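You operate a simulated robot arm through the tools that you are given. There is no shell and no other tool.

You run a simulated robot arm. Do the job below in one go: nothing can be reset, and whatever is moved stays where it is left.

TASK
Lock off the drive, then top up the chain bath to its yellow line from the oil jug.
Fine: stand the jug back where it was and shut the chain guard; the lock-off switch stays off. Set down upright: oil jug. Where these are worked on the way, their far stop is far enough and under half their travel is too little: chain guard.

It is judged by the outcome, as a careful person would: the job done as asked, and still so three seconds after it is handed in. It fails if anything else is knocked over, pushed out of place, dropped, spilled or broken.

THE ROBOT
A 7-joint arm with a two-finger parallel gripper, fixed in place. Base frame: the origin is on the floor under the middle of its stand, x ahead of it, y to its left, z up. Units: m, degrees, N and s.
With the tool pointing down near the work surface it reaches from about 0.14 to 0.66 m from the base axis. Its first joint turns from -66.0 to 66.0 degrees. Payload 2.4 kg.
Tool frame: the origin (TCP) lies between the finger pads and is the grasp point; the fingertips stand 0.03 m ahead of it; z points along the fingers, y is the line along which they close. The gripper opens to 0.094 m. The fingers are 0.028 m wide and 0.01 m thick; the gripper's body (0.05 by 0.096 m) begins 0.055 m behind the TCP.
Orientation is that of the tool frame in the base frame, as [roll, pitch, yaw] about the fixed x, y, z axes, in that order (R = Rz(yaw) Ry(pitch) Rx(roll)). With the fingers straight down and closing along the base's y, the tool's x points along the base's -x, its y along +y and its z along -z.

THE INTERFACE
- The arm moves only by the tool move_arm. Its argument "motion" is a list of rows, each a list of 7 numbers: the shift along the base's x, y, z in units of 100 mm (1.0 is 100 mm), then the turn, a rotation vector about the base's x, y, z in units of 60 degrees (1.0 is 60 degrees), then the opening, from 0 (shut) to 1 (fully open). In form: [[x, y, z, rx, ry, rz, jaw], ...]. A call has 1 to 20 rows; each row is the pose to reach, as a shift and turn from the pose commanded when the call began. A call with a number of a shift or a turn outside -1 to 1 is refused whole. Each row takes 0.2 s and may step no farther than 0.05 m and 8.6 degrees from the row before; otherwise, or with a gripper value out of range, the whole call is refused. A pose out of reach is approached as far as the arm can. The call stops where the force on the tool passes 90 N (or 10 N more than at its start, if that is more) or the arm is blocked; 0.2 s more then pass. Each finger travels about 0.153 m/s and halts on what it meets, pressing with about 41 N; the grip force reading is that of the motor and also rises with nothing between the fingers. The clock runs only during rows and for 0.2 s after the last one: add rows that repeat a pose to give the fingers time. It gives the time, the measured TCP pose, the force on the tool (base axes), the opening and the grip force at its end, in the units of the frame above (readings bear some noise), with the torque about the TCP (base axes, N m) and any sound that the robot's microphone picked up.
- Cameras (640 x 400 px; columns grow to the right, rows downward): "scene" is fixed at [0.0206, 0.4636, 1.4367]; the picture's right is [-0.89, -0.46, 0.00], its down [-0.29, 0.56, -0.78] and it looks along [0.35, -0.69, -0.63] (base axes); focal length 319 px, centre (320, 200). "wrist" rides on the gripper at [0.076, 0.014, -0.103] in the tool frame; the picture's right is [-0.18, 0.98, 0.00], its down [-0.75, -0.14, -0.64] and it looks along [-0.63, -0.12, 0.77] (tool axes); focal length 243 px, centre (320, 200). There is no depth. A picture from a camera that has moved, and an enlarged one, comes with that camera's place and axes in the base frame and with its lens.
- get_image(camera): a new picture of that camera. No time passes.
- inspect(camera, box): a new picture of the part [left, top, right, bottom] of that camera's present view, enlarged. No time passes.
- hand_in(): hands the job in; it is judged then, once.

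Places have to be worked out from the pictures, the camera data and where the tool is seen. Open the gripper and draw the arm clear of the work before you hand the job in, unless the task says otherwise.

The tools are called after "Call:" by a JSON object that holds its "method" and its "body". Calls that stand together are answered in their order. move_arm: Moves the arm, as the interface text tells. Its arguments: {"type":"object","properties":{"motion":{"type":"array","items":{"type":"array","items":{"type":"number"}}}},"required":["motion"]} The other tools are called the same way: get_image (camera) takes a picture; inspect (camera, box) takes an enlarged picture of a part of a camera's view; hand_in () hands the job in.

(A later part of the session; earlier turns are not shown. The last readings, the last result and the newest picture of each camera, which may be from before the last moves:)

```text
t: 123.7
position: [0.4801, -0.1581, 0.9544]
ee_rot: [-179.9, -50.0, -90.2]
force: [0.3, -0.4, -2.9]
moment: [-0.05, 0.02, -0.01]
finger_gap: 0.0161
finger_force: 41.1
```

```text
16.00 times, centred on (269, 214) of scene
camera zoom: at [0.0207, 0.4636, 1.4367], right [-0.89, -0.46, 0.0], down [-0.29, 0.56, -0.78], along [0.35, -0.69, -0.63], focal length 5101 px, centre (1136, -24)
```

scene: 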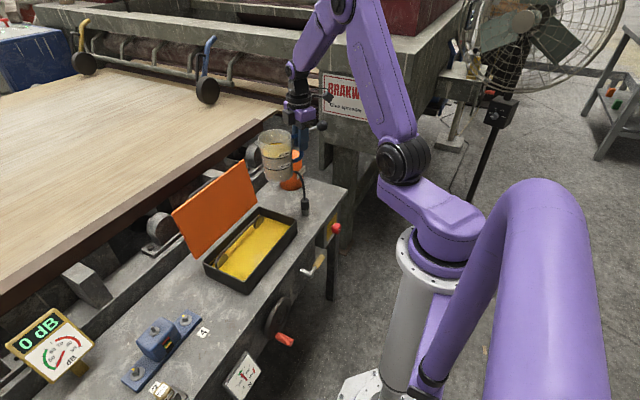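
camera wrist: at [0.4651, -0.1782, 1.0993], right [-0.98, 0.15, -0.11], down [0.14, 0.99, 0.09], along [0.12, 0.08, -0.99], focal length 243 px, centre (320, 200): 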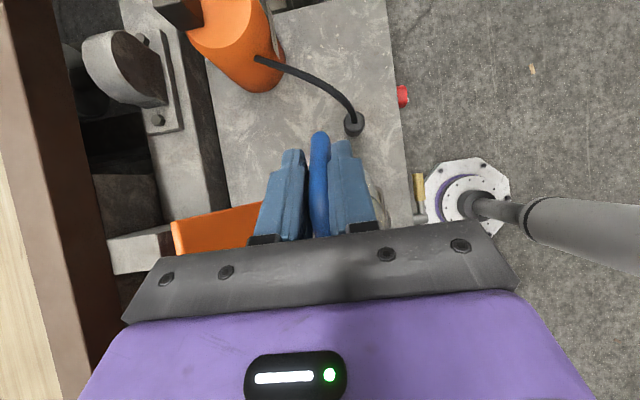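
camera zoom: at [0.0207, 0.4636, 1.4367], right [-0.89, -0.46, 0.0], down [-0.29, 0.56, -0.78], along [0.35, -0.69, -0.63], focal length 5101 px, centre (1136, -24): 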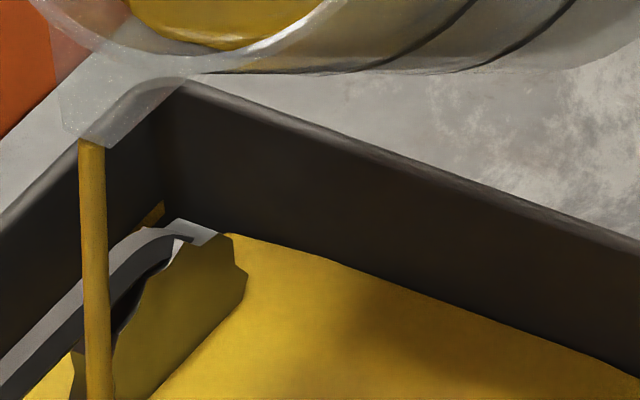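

Measured rise so far ≈ 4 mm of the ≈ 7 mm needed (about 150 ml poured). The jug stops by itself at a given tilt, so I'll step to 55° (leaves ~160 ml) and wait.

Call:
{"method": "move_arm", "body": {"motion": [[0, 0.038, 0.05, -0.042, 0, 0, 0], [0, 0.077, 0.1, -0.083, 0, 0, 0], [0, 0.077, 0.1, -0.083, 0, 0, 0], [0, 0.077, 0.1, -0.083, 0, 0, 0], [0, 0.077, 0.1, -0.083, 0, 0, 0], [0, 0.077, 0.1, -0.083, 0, 0, 0], [0, 0.077, 0.1, -0.083, 0, 0, 0], [0, 0.077, 0.1, -0.083, 0, 0, 0], [0, 0.077, 0.1, -0.083, 0, 0, 0]]}}

Call:
{"method": "inspect", "body": {"camera": "scene", "box": [205, 250, 235, 275]}}

Call:
{"method": "inspect", "body": {"camera": "scene", "box": [190, 120, 350, 300]}}

Call:
{"method": "inspect", "body": {"camera": "scene", "box": [262, 208, 276, 220]}}

```text
t: 125.7
position: [0.4803, -0.1497, 0.9645]
ee_rot: [-179.9, -54.9, -90.2]
force: [-1.0, -0.2, -3.3]
moment: [-0.04, -0.02, -0.02]
finger_gap: 0.016
finger_force: 41.4
```

```text
16.00 times, centred on (220, 262) of scene
camera zoom: at [0.0207, 0.4636, 1.4367], right [-0.89, -0.46, 0.0], down [-0.29, 0.56, -0.78], along [0.35, -0.69, -0.63], focal length 5101 px, centre (1920, -800)
```

zoom: 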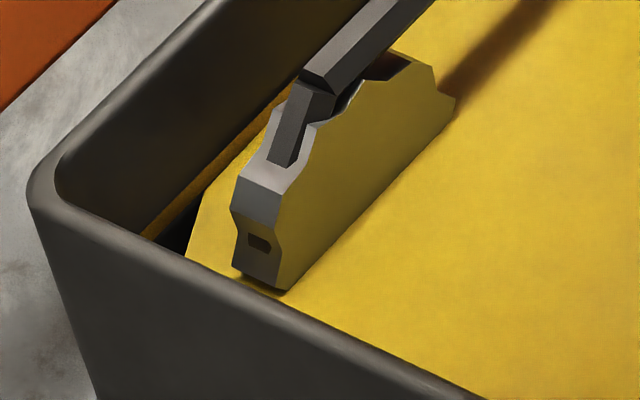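

```text
2.22 times, centred on (270, 210) of scene
camera zoom: at [0.0207, 0.4636, 1.4367], right [-0.89, -0.46, 0.0], down [-0.29, 0.56, -0.78], along [0.35, -0.69, -0.63], focal length 708 px, centre (431, 178)
```

zoom: 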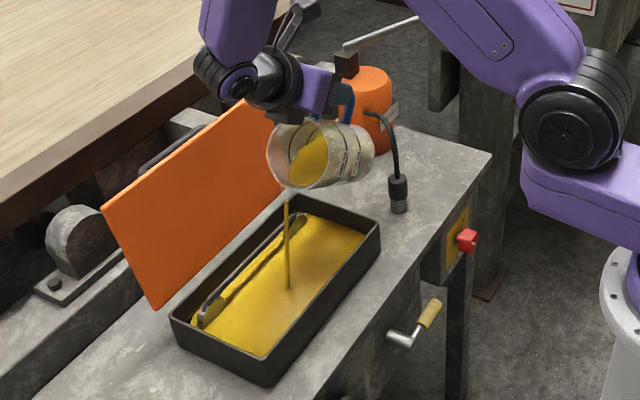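

```text
16.00 times, centred on (269, 214) of scene
camera zoom: at [0.0207, 0.4636, 1.4367], right [-0.89, -0.46, 0.0], down [-0.29, 0.56, -0.78], along [0.35, -0.69, -0.63], focal length 5101 px, centre (1136, -24)
```

zoom: 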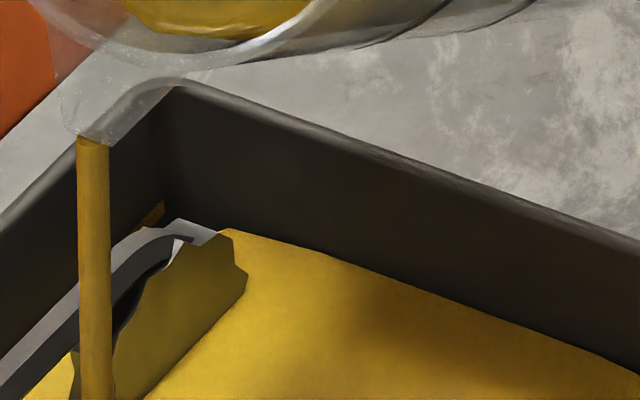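

The oil edge is now close to the line's lower edge; stream still running. I'll hold just 0.6 s more and re-measure.

Call:
{"method": "move_arm", "body": {"motion": [[0, 0, 0, 0, 0, 0, 0], [0, 0, 0, 0, 0, 0, 0]]}}

Call:
{"method": "inspect", "body": {"camera": "scene", "box": [205, 250, 235, 275]}}

Call:
{"method": "inspect", "body": {"camera": "scene", "box": [240, 160, 290, 200]}}

Call:
{"method": "inspect", "body": {"camera": "scene", "box": [262, 208, 276, 220]}}

```text
t: 126.3
position: [0.4801, -0.1491, 0.964]
ee_rot: [-179.9, -55.0, -90.2]
force: [-0.5, -0.5, -2.8]
moment: [-0.06, -0.01, 0.05]
finger_gap: 0.0163
finger_force: 40.7
```

```text
16.00 times, centred on (220, 262) of scene
camera zoom: at [0.0207, 0.4636, 1.4367], right [-0.89, -0.46, 0.0], down [-0.29, 0.56, -0.78], along [0.35, -0.69, -0.63], focal length 5101 px, centre (1920, -800)
```

zoom: 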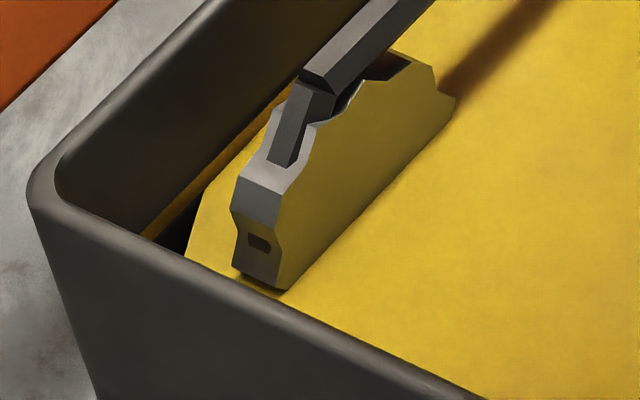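

```text
10.00 times, centred on (265, 180) of scene
camera zoom: at [0.0207, 0.4636, 1.4367], right [-0.89, -0.46, 0.0], down [-0.29, 0.56, -0.78], along [0.35, -0.69, -0.63], focal length 3188 px, centre (870, 400)
```

zoom: 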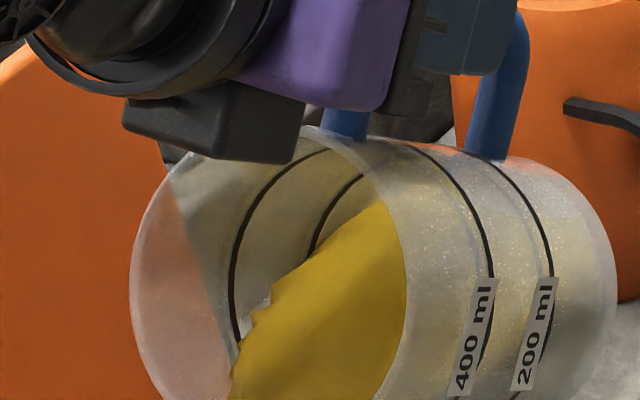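

```text
16.00 times, centred on (269, 214) of scene
camera zoom: at [0.0207, 0.4636, 1.4367], right [-0.89, -0.46, 0.0], down [-0.29, 0.56, -0.78], along [0.35, -0.69, -0.63], focal length 5101 px, centre (1136, -24)
```

zoom: 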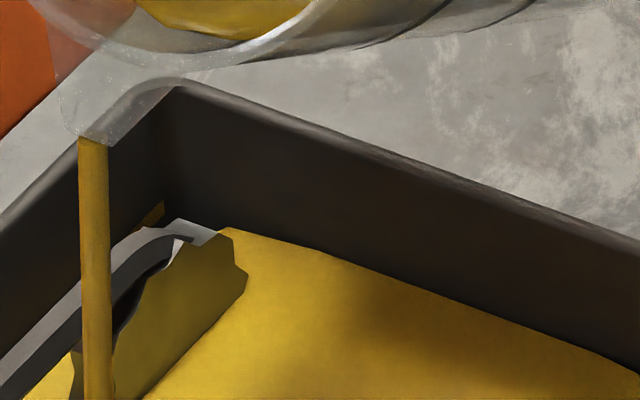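

Absolute estimates: oil now at z ≈ 0.733, line strip ≈ 0.734–0.738, so ~2–3 mm (~90 ml) remain to the line's middle. I'll keep pouring at 55° for ~1.5 s.

Call:
{"method": "move_arm", "body": {"motion": [[0, 0, 0, 0, 0, 0, 0], [0, 0, 0, 0, 0, 0, 0], [0, 0, 0, 0, 0, 0, 0], [0, 0, 0, 0, 0, 0, 0], [0, 0, 0, 0, 0, 0, 0], [0, 0, 0, 0, 0, 0, 0]]}}

Call:
{"method": "inspect", "body": {"camera": "scene", "box": [205, 250, 235, 275]}}

Call:
{"method": "inspect", "body": {"camera": "scene", "box": [240, 160, 290, 200]}}

Call:
{"method": "inspect", "body": {"camera": "scene", "box": [262, 208, 276, 220]}}

```text
t: 127.7
position: [0.4798, -0.1492, 0.9639]
ee_rot: [-179.9, -54.9, -90.3]
force: [-0.4, 0.1, -2.5]
moment: [-0.01, -0.02, -0.04]
finger_gap: 0.0159
finger_force: 40.8
```

```text
16.00 times, centred on (220, 262) of scene
camera zoom: at [0.0207, 0.4636, 1.4367], right [-0.89, -0.46, 0.0], down [-0.29, 0.56, -0.78], along [0.35, -0.69, -0.63], focal length 5101 px, centre (1920, -800)
```

zoom: 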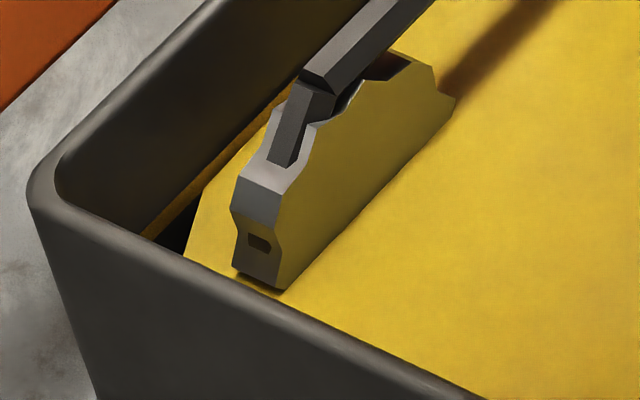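

```text
10.00 times, centred on (265, 180) of scene
camera zoom: at [0.0207, 0.4636, 1.4367], right [-0.89, -0.46, 0.0], down [-0.29, 0.56, -0.78], along [0.35, -0.69, -0.63], focal length 3188 px, centre (870, 400)
```

zoom: 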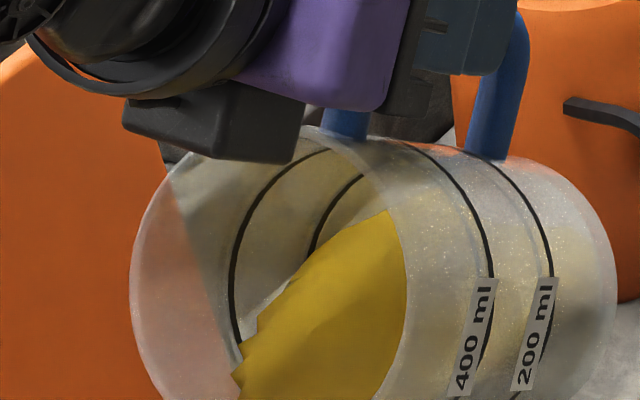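

```text
16.00 times, centred on (269, 214) of scene
camera zoom: at [0.0207, 0.4636, 1.4367], right [-0.89, -0.46, 0.0], down [-0.29, 0.56, -0.78], along [0.35, -0.69, -0.63], focal length 5101 px, centre (1136, -24)
```

zoom: 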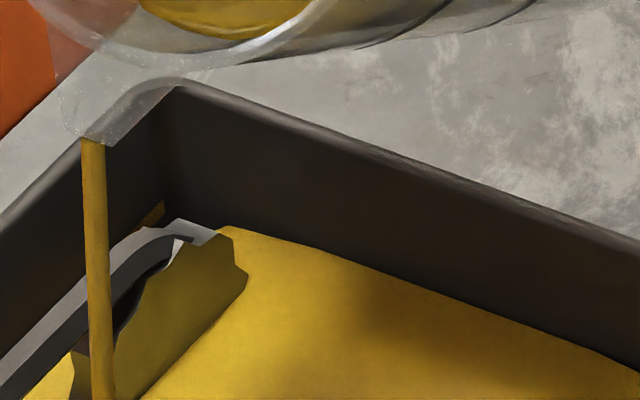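

The oil is at the line's lower edge. I'll tip to 58° and pour ~1.5 s more, then re-check.

Call:
{"method": "move_arm", "body": {"motion": [[0, 0.025, 0.028, -0.025, 0, 0, 0], [0, 0.051, 0.057, -0.05, 0, 0, 0], [0, 0.051, 0.057, -0.05, 0, 0, 0], [0, 0.051, 0.057, -0.05, 0, 0, 0], [0, 0.051, 0.057, -0.05, 0, 0, 0], [0, 0.051, 0.057, -0.05, 0, 0, 0]]}}

Call:
{"method": "inspect", "body": {"camera": "scene", "box": [205, 250, 235, 275]}}

Call:
{"method": "inspect", "body": {"camera": "scene", "box": [262, 208, 276, 220]}}

Call:
{"method": "inspect", "body": {"camera": "scene", "box": [190, 120, 350, 300]}}

```text
t: 129.1
position: [0.4798, -0.1444, 0.9696]
ee_rot: [-179.9, -58.0, -90.3]
force: [0.4, -0.3, -2.5]
moment: [-0.02, 0.04, 0.02]
finger_gap: 0.0161
finger_force: 40.9
```

```text
16.00 times, centred on (220, 262) of scene
camera zoom: at [0.0207, 0.4636, 1.4367], right [-0.89, -0.46, 0.0], down [-0.29, 0.56, -0.78], along [0.35, -0.69, -0.63], focal length 5101 px, centre (1920, -800)
```

zoom: 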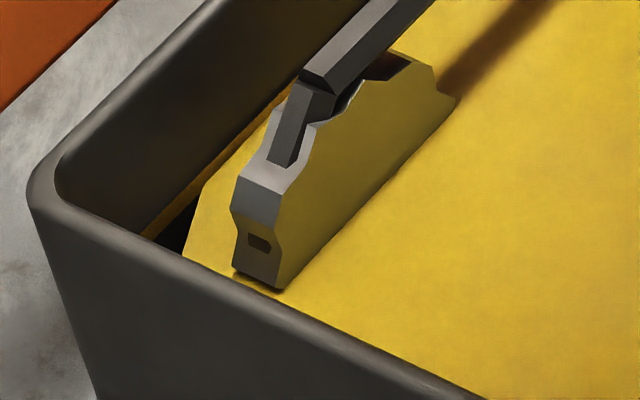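

```text
16.00 times, centred on (269, 214) of scene
camera zoom: at [0.0207, 0.4636, 1.4367], right [-0.89, -0.46, 0.0], down [-0.29, 0.56, -0.78], along [0.35, -0.69, -0.63], focal length 5101 px, centre (1136, -24)
```

zoom: 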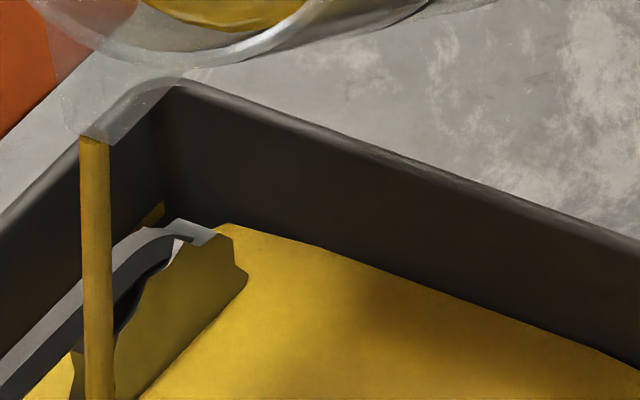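

```text
2.22 times, centred on (270, 210) of scene
camera zoom: at [0.0207, 0.4636, 1.4367], right [-0.89, -0.46, 0.0], down [-0.29, 0.56, -0.78], along [0.35, -0.69, -0.63], focal length 708 px, centre (431, 178)
```

zoom: 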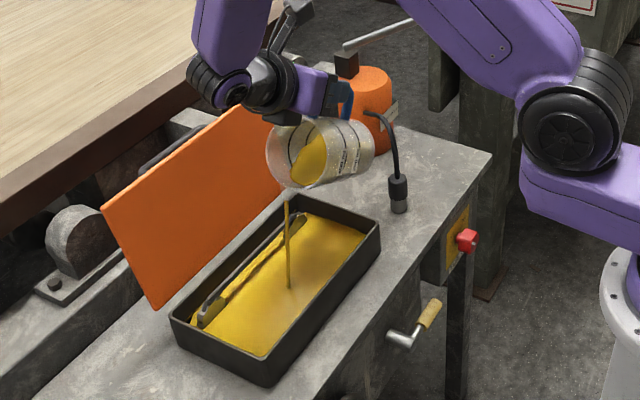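

Rising about 0.5 mm/s; now ≈ 7 mm total and partly onto the line. Hold 1.6 s more at 58°.

Call:
{"method": "move_arm", "body": {"motion": [[0, 0, 0, 0, 0, 0, 0], [0, 0, 0, 0, 0, 0, 0], [0, 0, 0, 0, 0, 0, 0], [0, 0, 0, 0, 0, 0, 0], [0, 0, 0, 0, 0, 0, 0], [0, 0, 0, 0, 0, 0, 0], [0, 0, 0, 0, 0, 0, 0]]}}

Call:
{"method": "inspect", "body": {"camera": "scene", "box": [205, 250, 235, 275]}}

Call:
{"method": "inspect", "body": {"camera": "scene", "box": [262, 208, 276, 220]}}

Call:
{"method": "inspect", "body": {"camera": "scene", "box": [240, 160, 290, 200]}}

```text
t: 130.7
position: [0.4801, -0.1445, 0.9703]
ee_rot: [-179.9, -58.0, -90.4]
force: [-0.4, 0.2, -2.4]
moment: [0.0, 0.0, 0.02]
finger_gap: 0.0161
finger_force: 41.1
```

```text
16.00 times, centred on (220, 262) of scene
camera zoom: at [0.0207, 0.4636, 1.4367], right [-0.89, -0.46, 0.0], down [-0.29, 0.56, -0.78], along [0.35, -0.69, -0.63], focal length 5101 px, centre (1920, -800)
```

zoom: 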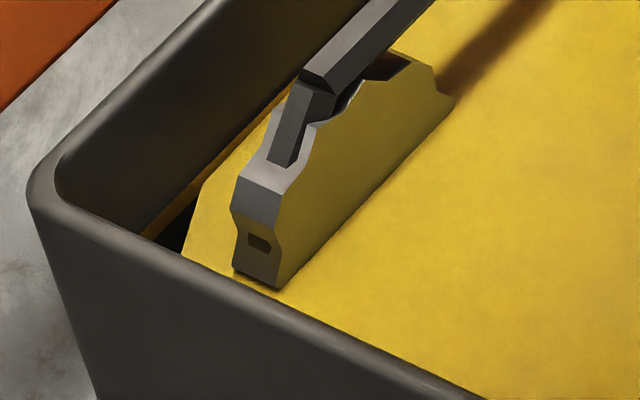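

```text
16.00 times, centred on (269, 214) of scene
camera zoom: at [0.0207, 0.4636, 1.4367], right [-0.89, -0.46, 0.0], down [-0.29, 0.56, -0.78], along [0.35, -0.69, -0.63], focal length 5101 px, centre (1136, -24)
```

zoom: 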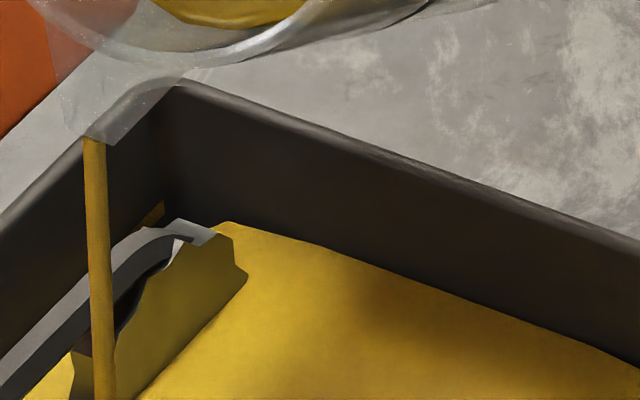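

```text
10.00 times, centred on (265, 180) of scene
camera zoom: at [0.0207, 0.4636, 1.4367], right [-0.89, -0.46, 0.0], down [-0.29, 0.56, -0.78], along [0.35, -0.69, -0.63], focal length 3188 px, centre (870, 400)
```

zoom: 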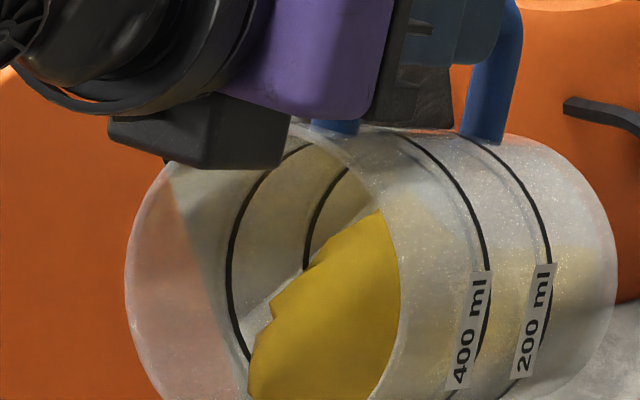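

Oil now overlaps the line's lower third. I'll go to 60° and hold ~1.6 s for the last ~1–1.5 mm.

Call:
{"method": "move_arm", "body": {"motion": [[0, 0.018, 0.018, -0.017, 0, 0, 0], [0, 0.036, 0.036, -0.033, 0, 0, 0], [0, 0.036, 0.036, -0.033, 0, 0, 0], [0, 0.036, 0.036, -0.033, 0, 0, 0], [0, 0.036, 0.036, -0.033, 0, 0, 0], [0, 0.036, 0.036, -0.033, 0, 0, 0], [0, 0.036, 0.036, -0.033, 0, 0, 0]]}}

Call:
{"method": "inspect", "body": {"camera": "scene", "box": [205, 250, 235, 275]}}

Call:
{"method": "inspect", "body": {"camera": "scene", "box": [262, 208, 276, 220]}}

Call:
{"method": "inspect", "body": {"camera": "scene", "box": [215, 240, 245, 265]}}

```text
t: 132.3
position: [0.4787, -0.1411, 0.9725]
ee_rot: [-179.9, -60.0, -90.3]
force: [0.1, 1.4, -3.6]
moment: [-0.02, 0.01, -0.02]
finger_gap: 0.0162
finger_force: 41.5
```

```text
16.00 times, centred on (220, 262) of scene
camera zoom: at [0.0207, 0.4636, 1.4367], right [-0.89, -0.46, 0.0], down [-0.29, 0.56, -0.78], along [0.35, -0.69, -0.63], focal length 5101 px, centre (1920, -800)
```

zoom: 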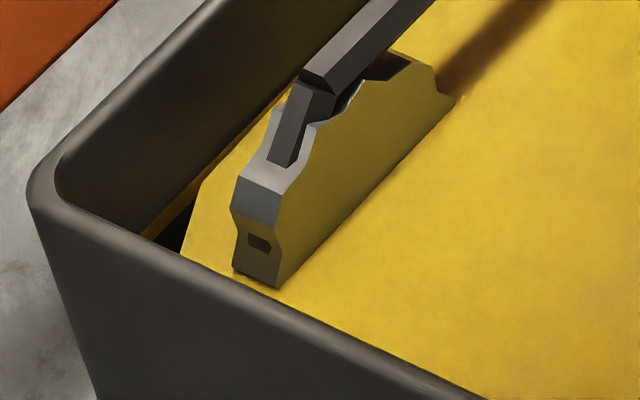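

```text
16.00 times, centred on (269, 214) of scene
camera zoom: at [0.0207, 0.4636, 1.4367], right [-0.89, -0.46, 0.0], down [-0.29, 0.56, -0.78], along [0.35, -0.69, -0.63], focal length 5101 px, centre (1136, -24)
```

zoom: 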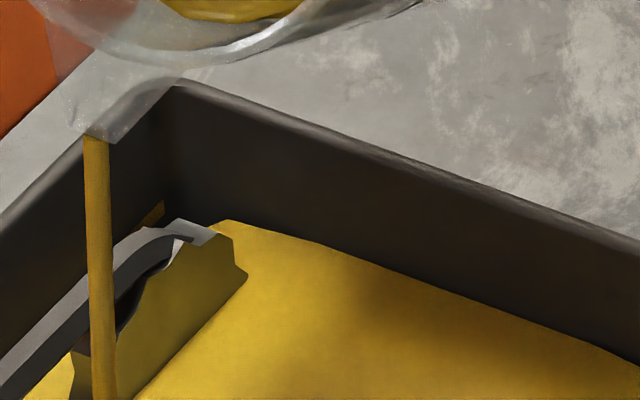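

```text
16.00 times, centred on (230, 252) of scene
camera zoom: at [0.0207, 0.4636, 1.4367], right [-0.89, -0.46, 0.0], down [-0.29, 0.56, -0.78], along [0.35, -0.69, -0.63], focal length 5101 px, centre (1760, -640)
```

zoom: 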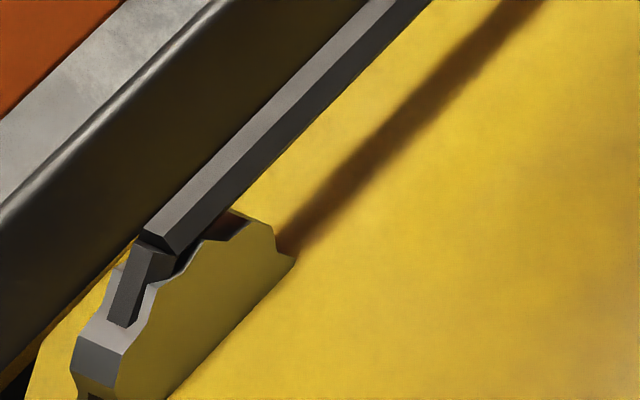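

The line strip is now about half covered by the oil: level is at the line. Stop pouring: tilt the jug back upright promptly while keeping the lip over the bath and rising.

Call:
{"method": "move_arm", "body": {"motion": [[0, -0.134, -0.1, 0.133, 0, 0, 0], [0, -0.245, -0.2, 0.267, 0, 0, 0], [0, -0.332, -0.2, 0.4, 0, 0, 0], [0, -0.39, -0.2, 0.533, 0, 0, 0], [0, -0.42, -0.1, 0.667, 0, 0, 0], [0, -0.43, 0.0, 0.8, 0, 0, 0], [0, -0.43, 0.1, 0.93, 0, 0, 0], [0, -0.43, 0.15, 1.0, 0, 0, 0], [0, -0.43, 0.15, 1.0, 0, 0, 0]]}}

Call:
{"method": "inspect", "body": {"camera": "scene", "box": [190, 120, 350, 300]}}

Call:
{"method": "inspect", "body": {"camera": "scene", "box": [215, 240, 245, 265]}}

Call:
{"method": "inspect", "body": {"camera": "scene", "box": [205, 250, 235, 275]}}

```text
t: 134.3
position: [0.4796, -0.184, 0.9891]
ee_rot: [179.9, 0.0, -90.2]
force: [0.6, 0.1, -2.5]
moment: [-0.13, -0.04, 0.0]
finger_gap: 0.016
finger_force: 41.2
```

```text
2.22 times, centred on (270, 210) of scene
camera zoom: at [0.0207, 0.4636, 1.4367], right [-0.89, -0.46, 0.0], down [-0.29, 0.56, -0.78], along [0.35, -0.69, -0.63], focal length 708 px, centre (431, 178)
```

zoom: 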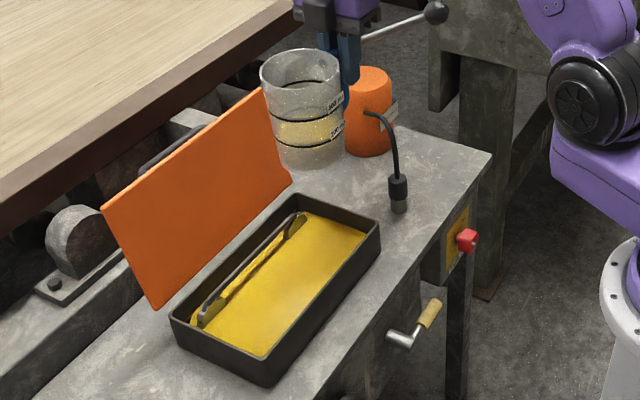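

```text
16.00 times, centred on (230, 252) of scene
camera zoom: at [0.0207, 0.4636, 1.4367], right [-0.89, -0.46, 0.0], down [-0.29, 0.56, -0.78], along [0.35, -0.69, -0.63], focal length 5101 px, centre (1760, -640)
```

zoom: 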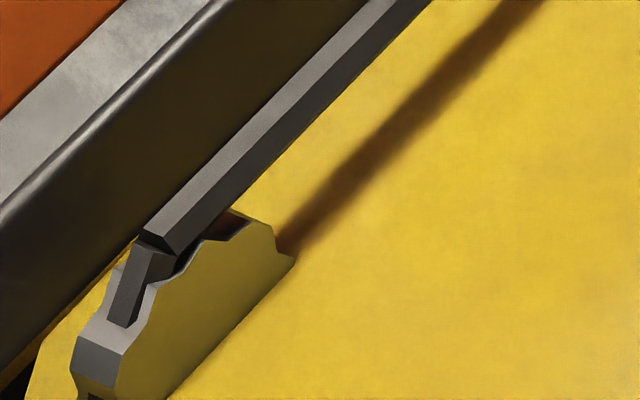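

```text
16.00 times, centred on (220, 262) of scene
camera zoom: at [0.0207, 0.4636, 1.4367], right [-0.89, -0.46, 0.0], down [-0.29, 0.56, -0.78], along [0.35, -0.69, -0.63], focal length 5101 px, centre (1920, -800)
```

zoom: 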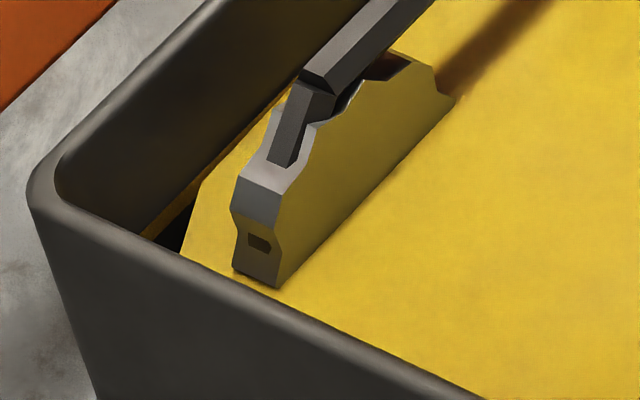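

Upright again. Checking the jug's remaining oil against its 200/400 ml marks as a cross-check of how much was poured.

Call:
{"method": "inspect", "body": {"camera": "scene", "box": [240, 140, 290, 200]}}

Call:
{"method": "inspect", "body": {"camera": "scene", "box": [262, 208, 276, 220]}}

```text
6.67 times, centred on (265, 170) of scene
camera zoom: at [0.0207, 0.4636, 1.4367], right [-0.89, -0.46, 0.0], down [-0.29, 0.56, -0.78], along [0.35, -0.69, -0.63], focal length 2126 px, centre (687, 400)
```

zoom: 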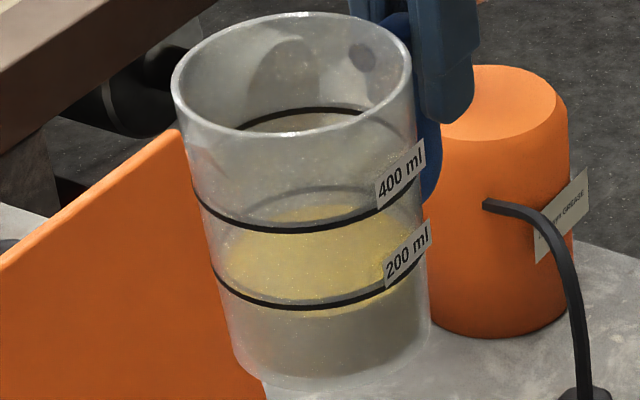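

```text
16.00 times, centred on (269, 214) of scene
camera zoom: at [0.0207, 0.4636, 1.4367], right [-0.89, -0.46, 0.0], down [-0.29, 0.56, -0.78], along [0.35, -0.69, -0.63], focal length 5101 px, centre (1136, -24)
```

zoom: 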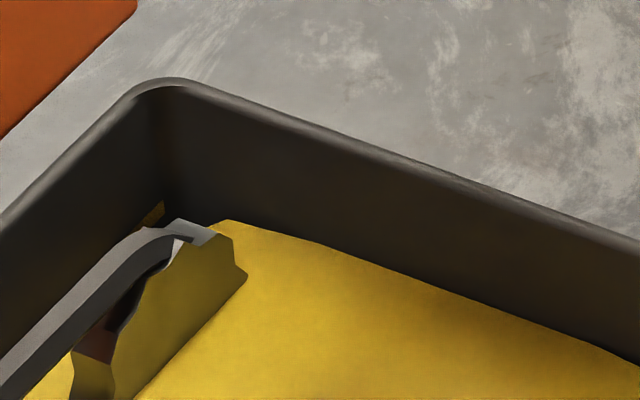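

About 165–170 ml remain in the jug, so ~230 ml went in, matching a ~7.5 mm rise; the bath reads at the line. Now return the jug: first back to y = -0.254, x = 0.452.

Call:
{"method": "move_arm", "body": {"motion": [[-0.05, -0.15, 0, 0, 0, 0, 0], [-0.12, -0.35, 0, 0, 0, 0, 0], [-0.2, -0.55, 0, 0, 0, 0, 0], [-0.28, -0.7, 0, 0, 0, 0, 0], [-0.28, -0.7, 0, 0, 0, 0, 0]]}}

Call:
{"method": "move_arm", "body": {"motion": [[0, 0, 0, 0, 0, -0.11, 0], [0, 0, 0, 0, 0, -0.22, 0], [0, 0, 0, 0, 0, -0.33, 0], [0, 0, 0, 0, 0, -0.44, 0], [0, 0, 0, 0, 0, -0.55, 0], [0, 0, 0, 0, 0, -0.66, 0], [0, 0, 0, 0, 0, -0.77, 0], [0, 0, 0, 0, 0, -0.88, 0], [0, 0, 0, 0, 0, -1.0, 0], [0, 0, 0, 0, 0, -1.0, 0]]}}

Call:
{"method": "move_arm", "body": {"motion": [[0, 0, 0, 0, 0, -0.11, 0], [0, 0, 0, 0, 0, -0.22, 0], [0, 0, 0, 0, 0, -0.33, 0], [0, 0, 0, 0, 0, -0.44, 0], [0, 0, 0, 0, 0, -0.458, 0], [0, 0, 0, 0, 0, -0.458, 0]]}}

```text
t: 135.5
position: [0.4504, -0.2557, 0.9876]
ee_rot: [179.9, 0.0, -90.1]
force: [1.0, 0.7, -3.1]
moment: [-0.17, 0.0, -0.02]
finger_gap: 0.016
finger_force: 40.8
```

```text
t: 137.7
position: [0.4514, -0.2539, 0.9878]
ee_rot: [179.9, 0.1, -150.2]
force: [0.2, -0.9, -2.7]
moment: [-0.08, 0.16, 0.04]
finger_gap: 0.0161
finger_force: 41.6
```

```text
t: 139.1
position: [0.4503, -0.2542, 0.9884]
ee_rot: [179.8, 0.0, -177.7]
force: [1.0, 1.0, -2.4]
moment: [-0.04, 0.16, 0.03]
finger_gap: 0.016
finger_force: 41.2
```

Orientation restored. Move +x by 7.1 cm to above the jug's original spot.

Call:
{"method": "move_arm", "body": {"motion": [[0.15, 0, 0, 0, 0, 0, 0], [0.3, 0, 0, 0, 0, 0, 0], [0.45, 0, 0, 0, 0, 0, 0], [0.6, 0, 0, 0, 0, 0, 0], [0.71, 0, 0, 0, 0, 0, 0], [0.71, 0, 0, 0, 0, 0, 0]]}}

Call:
{"method": "get_image", "body": {"camera": "scene"}}

Call:
{"method": "get_image", "body": {"camera": "wrist"}}

```text
t: 140.5
position: [0.5229, -0.2538, 0.9884]
ee_rot: [179.9, 0.1, -177.6]
force: [0.5, -0.4, -2.2]
moment: [-0.02, 0.19, 0.04]
finger_gap: 0.0161
finger_force: 40.6
```

```text
taken
```

scene: 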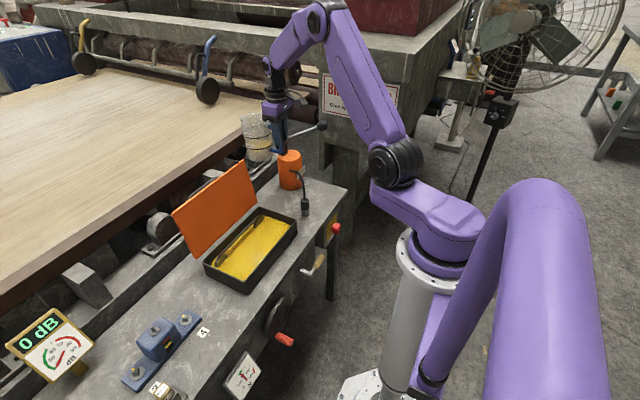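

```text
taken
camera wrist: at [0.4459, -0.2428, 1.0918], right [0.14, 0.99, 0.0], down [0.76, -0.11, 0.64], along [0.64, -0.09, -0.77], focal length 243 px, centre (320, 200)
```

wrist: 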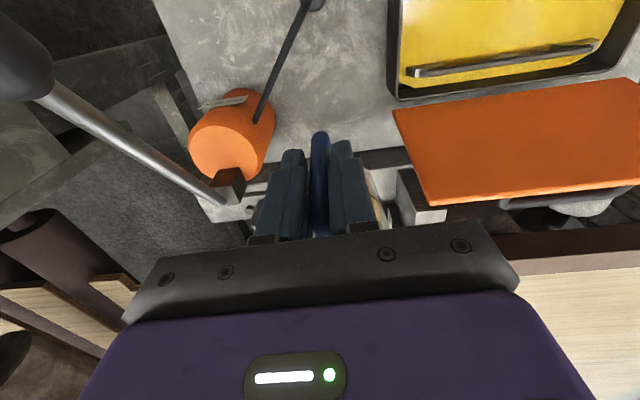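

Over its place. While here, the wrist camera sees the bath's back wall; a quick zoom to judge the level again.

Call:
{"method": "inspect", "body": {"camera": "wrist", "box": [390, 20, 530, 110]}}

Call:
{"method": "inspect", "body": {"camera": "wrist", "box": [395, 65, 445, 105]}}

Call:
{"method": "inspect", "body": {"camera": "wrist", "box": [500, 30, 550, 80]}}

```text
4.44 times, centred on (460, 65) of wrist
camera zoom: at [0.4459, -0.2428, 1.0918], right [0.14, 0.99, 0.0], down [0.76, -0.11, 0.64], along [0.64, -0.09, -0.77], focal length 1078 px, centre (-302, 800)
```

zoom: 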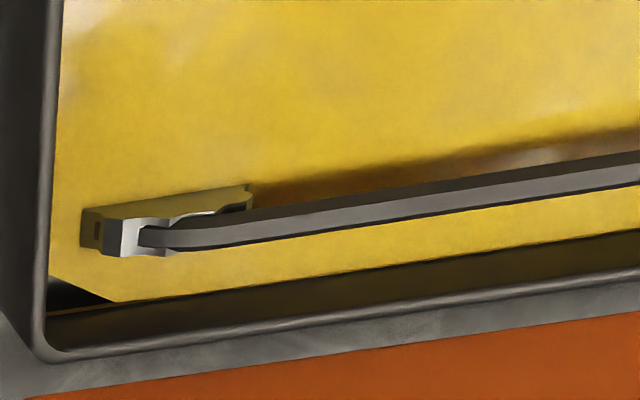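

```text
10.00 times, centred on (420, 85) of wrist
camera zoom: at [0.4459, -0.2428, 1.0918], right [0.14, 0.99, 0.0], down [0.76, -0.11, 0.64], along [0.64, -0.09, -0.77], focal length 2426 px, centre (-680, 1350)
```

zoom: 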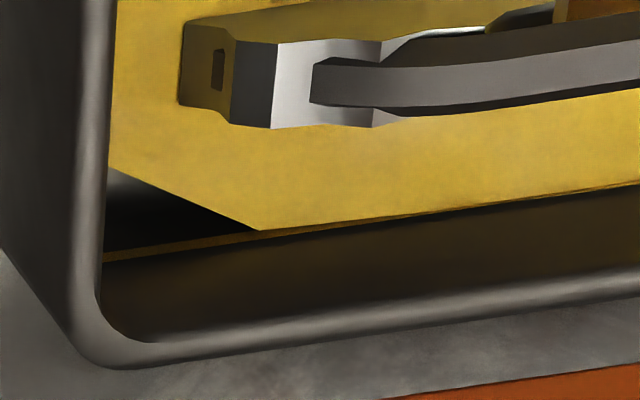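

```text
8.00 times, centred on (525, 55) of wrist
camera zoom: at [0.4459, -0.2428, 1.0918], right [0.14, 0.99, 0.0], down [0.76, -0.11, 0.64], along [0.64, -0.09, -0.77], focal length 1941 px, centre (-1320, 1360)
```

zoom: 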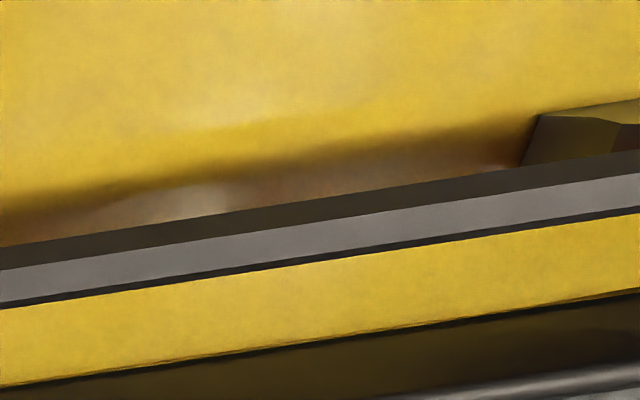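

The oil edge nearly coincides with the yellow strip here. One tighter zoom to see how much of the strip is covered.

Call:
{"method": "inspect", "body": {"camera": "wrist", "box": [398, 78, 428, 98]}}

Call:
{"method": "inspect", "body": {"camera": "wrist", "box": [425, 72, 455, 95]}}

Call:
{"method": "inspect", "body": {"camera": "wrist", "box": [470, 65, 500, 88]}}

```text
16.00 times, centred on (413, 88) of wrist
camera zoom: at [0.4459, -0.2428, 1.0918], right [0.14, 0.99, 0.0], down [0.76, -0.11, 0.64], along [0.64, -0.09, -0.77], focal length 3882 px, centre (-1168, 1992)
```

zoom: 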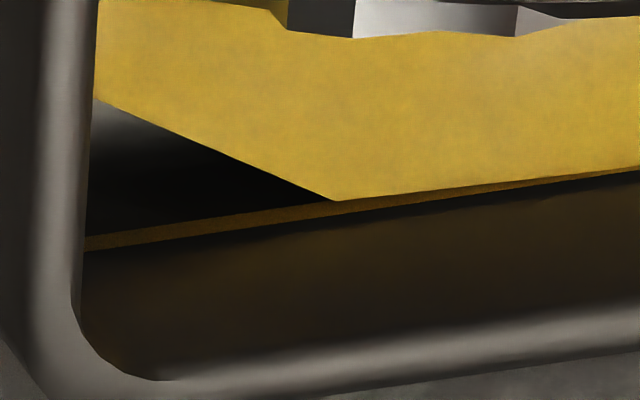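

```text
16.00 times, centred on (440, 84) of wrist
camera zoom: at [0.4459, -0.2428, 1.0918], right [0.14, 0.99, 0.0], down [0.76, -0.11, 0.64], along [0.64, -0.09, -0.77], focal length 3882 px, centre (-1600, 2064)
```

zoom: 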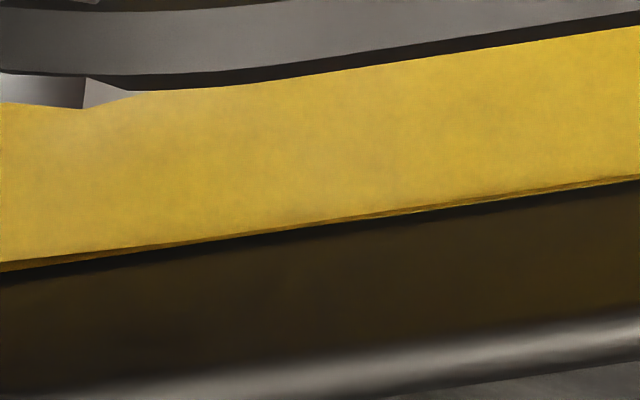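

```text
16.00 times, centred on (485, 76) of wrist
camera zoom: at [0.4459, -0.2428, 1.0918], right [0.14, 0.99, 0.0], down [0.76, -0.11, 0.64], along [0.64, -0.09, -0.77], focal length 3882 px, centre (-2320, 2176)
```

zoom: 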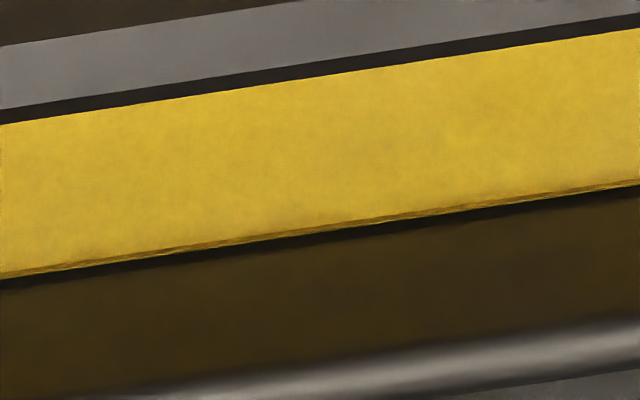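

The oil covers roughly two thirds of the strip's thickness along the back wall: the level is on the yellow line. Now lower the jug straight down, slowly.

Call:
{"method": "move_arm", "body": {"motion": [[0, 0, -0.15, 0, 0, 0, 0], [0, 0, -0.3, 0, 0, 0, 0], [0, 0, -0.45, 0, 0, 0, 0], [0, 0, -0.6, 0, 0, 0, 0], [0, 0, -0.75, 0, 0, 0, 0], [0, 0, -0.9, 0, 0, 0, 0], [0, 0, -1.0, 0, 0, 0, 0], [0, 0, -1.0, 0, 0, 0, 0]]}}

Call:
{"method": "move_arm", "body": {"motion": [[0, 0, -0.15, 0, 0, 0, 0], [0, 0, -0.3, 0, 0, 0, 0], [0, 0, -0.45, 0, 0, 0, 0], [0, 0, -0.6, 0, 0, 0, 0], [0, 0, -0.75, 0, 0, 0, 0], [0, 0, -0.85, 0, 0, 0, 0], [0, 0, -0.85, 0, 0, 0, 0]]}}

Call:
{"method": "inspect", "body": {"camera": "scene", "box": [240, 160, 300, 220]}}

Call:
{"method": "get_image", "body": {"camera": "wrist"}}

```text
t: 142.3
position: [0.5228, -0.2542, 0.8882]
ee_rot: [179.9, 0.1, -177.5]
force: [0.9, 0.3, -2.3]
moment: [0.02, 0.17, 0.0]
finger_gap: 0.0159
finger_force: 41.3
```

```text
t: 143.9
position: [0.5228, -0.2534, 0.8053]
ee_rot: [179.8, 0.1, -177.6]
force: [1.1, 0.1, -2.6]
moment: [-0.04, 0.17, 0.02]
finger_gap: 0.0162
finger_force: 41.2
```

```text
6.67 times, centred on (270, 190) of scene
camera zoom: at [0.0207, 0.4636, 1.4367], right [-0.89, -0.46, 0.0], down [-0.29, 0.56, -0.78], along [0.35, -0.69, -0.63], focal length 2126 px, centre (653, 267)
```

zoom: 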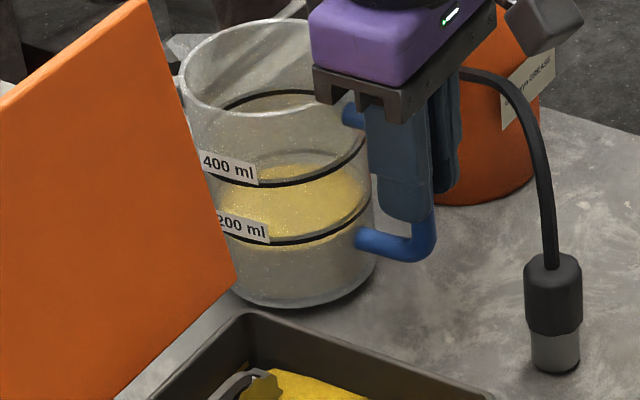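

```text
taken
camera wrist: at [0.4459, -0.2429, 0.9069], right [0.14, 0.99, 0.0], down [0.76, -0.11, 0.64], along [0.64, -0.09, -0.77], focal length 243 px, centre (320, 200)
```

wrist: 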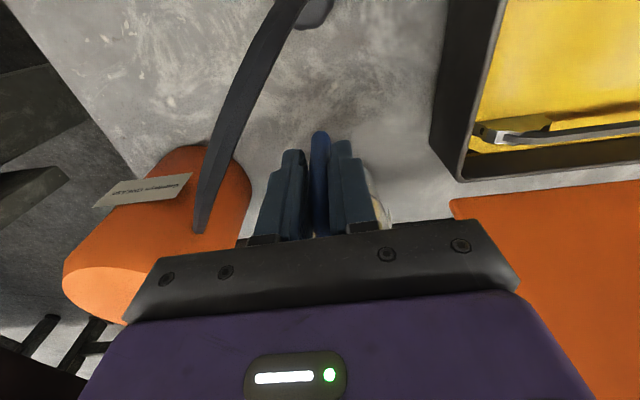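

Jug lines up with its original place. I'll descend the last ~13 mm in small steps, watching for touchdown.

Call:
{"method": "move_arm", "body": {"motion": [[-0.005, 0, -0.04, 0, 0, 0, 0], [-0.005, 0, -0.08, 0, 0, 0, 0], [-0.005, 0, -0.11, 0, 0, 0, 0], [-0.005, 0, -0.13, 0, 0, 0, 0], [-0.005, 0, -0.13, 0, 0, 0, 0]]}}

Call:
{"method": "inspect", "body": {"camera": "scene", "box": [240, 160, 300, 220]}}

```text
t: 145.1
position: [0.5226, -0.2536, 0.7919]
ee_rot: [179.9, 0.2, -177.7]
force: [-7.1, -2.7, 21.4]
moment: [0.05, -1.22, -0.01]
finger_gap: 0.016
finger_force: 41.3
```

```text
6.67 times, centred on (270, 190) of scene
camera zoom: at [0.0201, 0.4637, 1.4367], right [-0.89, -0.46, 0.0], down [-0.29, 0.56, -0.78], along [0.36, -0.69, -0.63], focal length 2126 px, centre (653, 267)
```

zoom: 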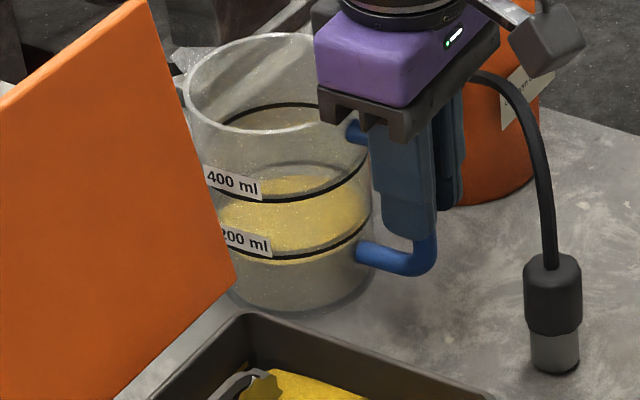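

Touchdown (21 N push). Ease up 1 mm, then open the jaws gently.

Call:
{"method": "move_arm", "body": {"motion": [[0, 0, 0.012, 0, 0, 0, 0], [0, 0, 0.012, 0, 0, 0, 0]]}}

Call:
{"method": "move_arm", "body": {"motion": [[0, 0, 0, 0, 0, 0, 0.2], [0, 0, 0, 0, 0, 0, 0.3], [0, 0, 0, 0, 0, 0, 0.4], [0, 0, 0, 0, 0, 0, 0.42], [0, 0, 0, 0, 0, 0, 0.42]]}}

Call:
{"method": "inspect", "body": {"camera": "scene", "box": [240, 160, 300, 220]}}

Call:
{"method": "get_image", "body": {"camera": "wrist"}}

```text
t: 145.7
position: [0.5216, -0.2546, 0.7928]
ee_rot: [179.9, 0.1, -177.6]
force: [-2.0, -3.8, 12.0]
moment: [0.06, -0.76, -0.16]
finger_gap: 0.0157
finger_force: 41.1
```

```text
t: 146.9
position: [0.5212, -0.2537, 0.7918]
ee_rot: [179.9, -0.1, -177.6]
force: [0.4, -0.9, -0.5]
moment: [0.02, -0.01, 0.01]
finger_gap: 0.0394
finger_force: 0.0
```

```text
6.67 times, centred on (270, 190) of scene
camera zoom: at [0.0206, 0.4636, 1.4367], right [-0.89, -0.46, 0.0], down [-0.29, 0.56, -0.78], along [0.35, -0.69, -0.63], focal length 2126 px, centre (653, 267)
```

zoom: 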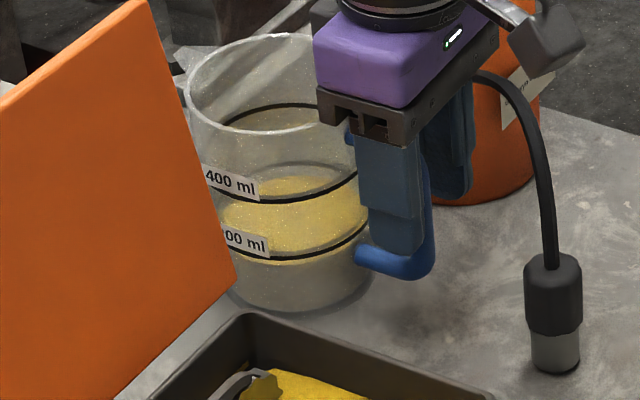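

```text
taken
camera wrist: at [0.4451, -0.2429, 0.8951], right [0.14, 0.99, 0.0], down [0.76, -0.11, 0.64], along [0.64, -0.09, -0.77], focal length 243 px, centre (320, 200)
```

wrist: 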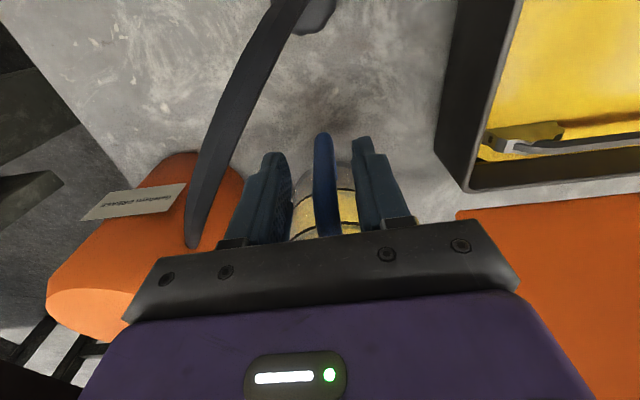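

Released; jug stands upright at its original spot. Raise straight up clear of the handle.

Call:
{"method": "move_arm", "body": {"motion": [[0, 0, 0.1, 0, 0, 0, 0.42], [0, 0, 0.3, 0, 0, 0, 0.42], [0, 0, 0.6, 0, 0, 0, 0.42], [0, 0, 0.9, 0, 0, 0, 0.42], [0, 0, 1.0, 0, 0, 0, 0.42]]}}

Call:
{"method": "move_arm", "body": {"motion": [[0, 0, 0.3, 0, 0, 0, 0.42], [0, 0, 0.6, 0, 0, 0, 0.42], [0, 0, 1.0, 0, 0, 0, 0.42], [0, 0, 1.0, 0, 0, 0, 0.42]]}}

Call:
{"method": "get_image", "body": {"camera": "scene"}}

Call:
{"method": "inspect", "body": {"camera": "scene", "box": [240, 150, 300, 210]}}

Call:
{"method": "get_image", "body": {"camera": "wrist"}}

```text
t: 148.1
position: [0.5216, -0.2526, 0.8908]
ee_rot: [179.9, 0.1, -177.6]
force: [0.1, -0.3, -0.5]
moment: [0.02, -0.03, -0.01]
finger_gap: 0.0394
finger_force: 0.0
```

```text
t: 149.1
position: [0.5199, -0.2543, 0.9939]
ee_rot: [179.9, 0.1, -177.5]
force: [0.4, 0.3, -0.5]
moment: [-0.01, -0.01, 0.03]
finger_gap: 0.0392
finger_force: 0.0
```

```text
taken
```

scene: 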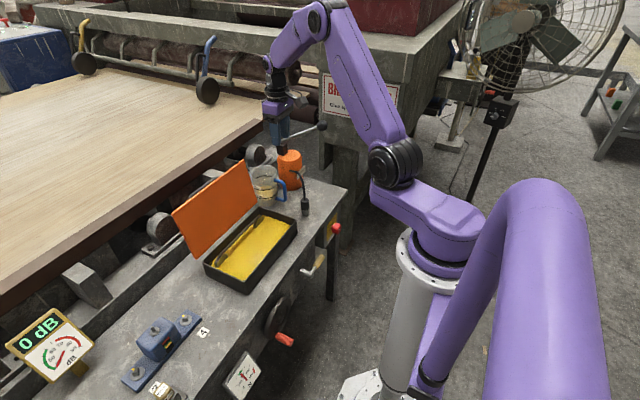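

```text
6.67 times, centred on (270, 180) of scene
camera zoom: at [0.0206, 0.4636, 1.4367], right [-0.89, -0.46, 0.0], down [-0.29, 0.56, -0.78], along [0.35, -0.69, -0.63], focal length 2126 px, centre (653, 333)
```

zoom: 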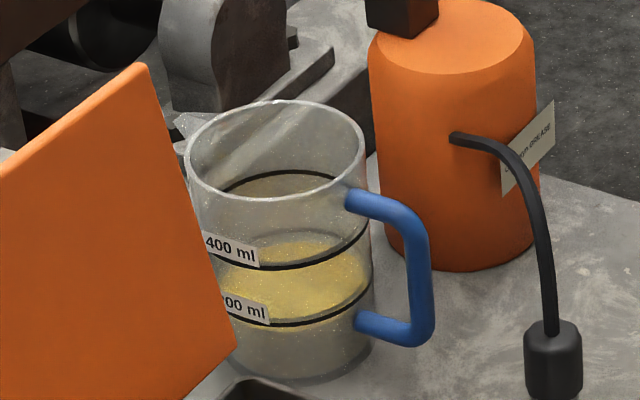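

```text
taken
camera wrist: at [0.4442, -0.2428, 1.0955], right [0.14, 0.99, 0.0], down [0.76, -0.11, 0.64], along [0.64, -0.09, -0.77], focal length 243 px, centre (320, 200)
```

wrist: 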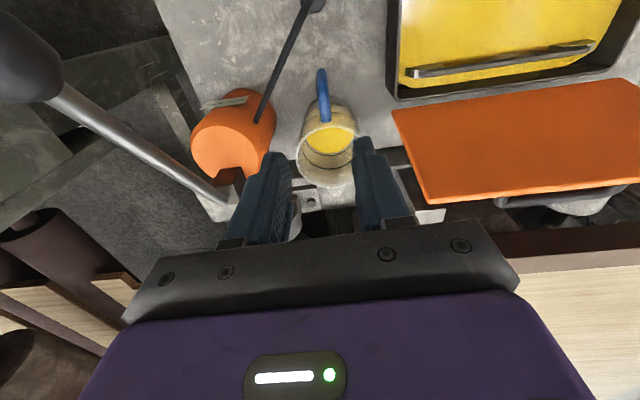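

Jug is back in place (within a couple of mm, upright). Now for the guard: move away over the bath area at a safe height and yaw the gripper to 90° as before.

Call:
{"method": "move_arm", "body": {"motion": [[-0.1, 0.2, 0.2, 0, 0, -0.1, 0.42], [-0.2, 0.4, 0.4, 0, 0, -0.22, 0.42], [-0.3, 0.6, 0.5, 0, 0, -0.34, 0.42], [-0.4, 0.8, 0.6, 0, 0, -0.46, 0.42], [-0.5, 1.0, 0.6, 0, 0, -0.58, 0.42], [-0.5, 1.0, 0.6, 0, 0, -0.7, 0.42], [-0.5, 1.0, 0.6, 0, 0, -0.82, 0.42], [-0.5, 1.0, 0.6, 0, 0, -0.94, 0.42], [-0.5, 1.0, 0.6, 0, 0, -1.0, 0.42]]}}

Call:
{"method": "move_arm", "body": {"motion": [[0, 0.3, 0, 0, 0, -0.12, 0.35], [0, 0.6, 0, 0, 0, -0.24, 0.35], [0, 0.9, 0, 0, 0, -0.36, 0.35], [0, 1.0, 0, 0, 0, -0.48, 0.35], [0, 1.0, 0, 0, 0, -0.54, 0.35], [0, 1.0, 0, 0, 0, -0.54, 0.35]]}}

Call:
{"method": "get_image", "body": {"camera": "wrist"}}

Call:
{"method": "get_image", "body": {"camera": "scene"}}

```text
t: 151.1
position: [0.4724, -0.1542, 1.0504]
ee_rot: [179.9, -0.1, 122.3]
force: [0.7, -0.6, -1.0]
moment: [-0.01, 0.02, 0.03]
finger_gap: 0.0394
finger_force: 0.1
```

```text
t: 152.5
position: [0.4733, -0.0535, 1.0517]
ee_rot: [179.9, 0.1, 89.9]
force: [-0.1, 0.1, 0.2]
moment: [0.01, -0.03, -0.01]
finger_gap: 0.0332
finger_force: 0.0
```

```text
taken
camera wrist: at [0.4858, 0.0224, 1.1549], right [0.98, -0.19, 0.0], down [-0.14, -0.75, 0.64], along [-0.12, -0.63, -0.77], focal length 243 px, centre (320, 200)
```

wrist: 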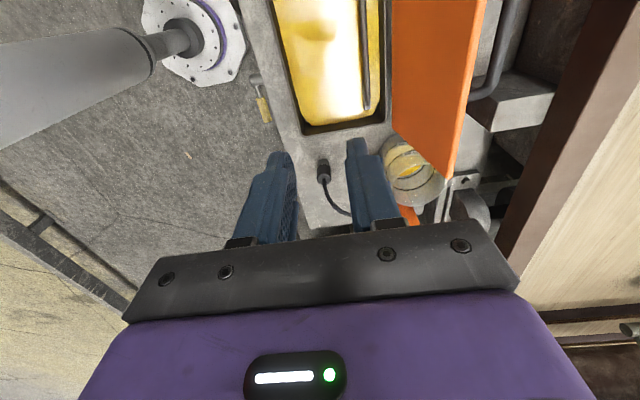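

```text
taken
```

scene: 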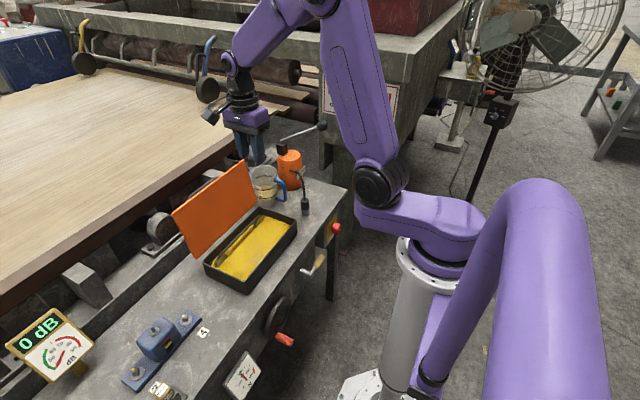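

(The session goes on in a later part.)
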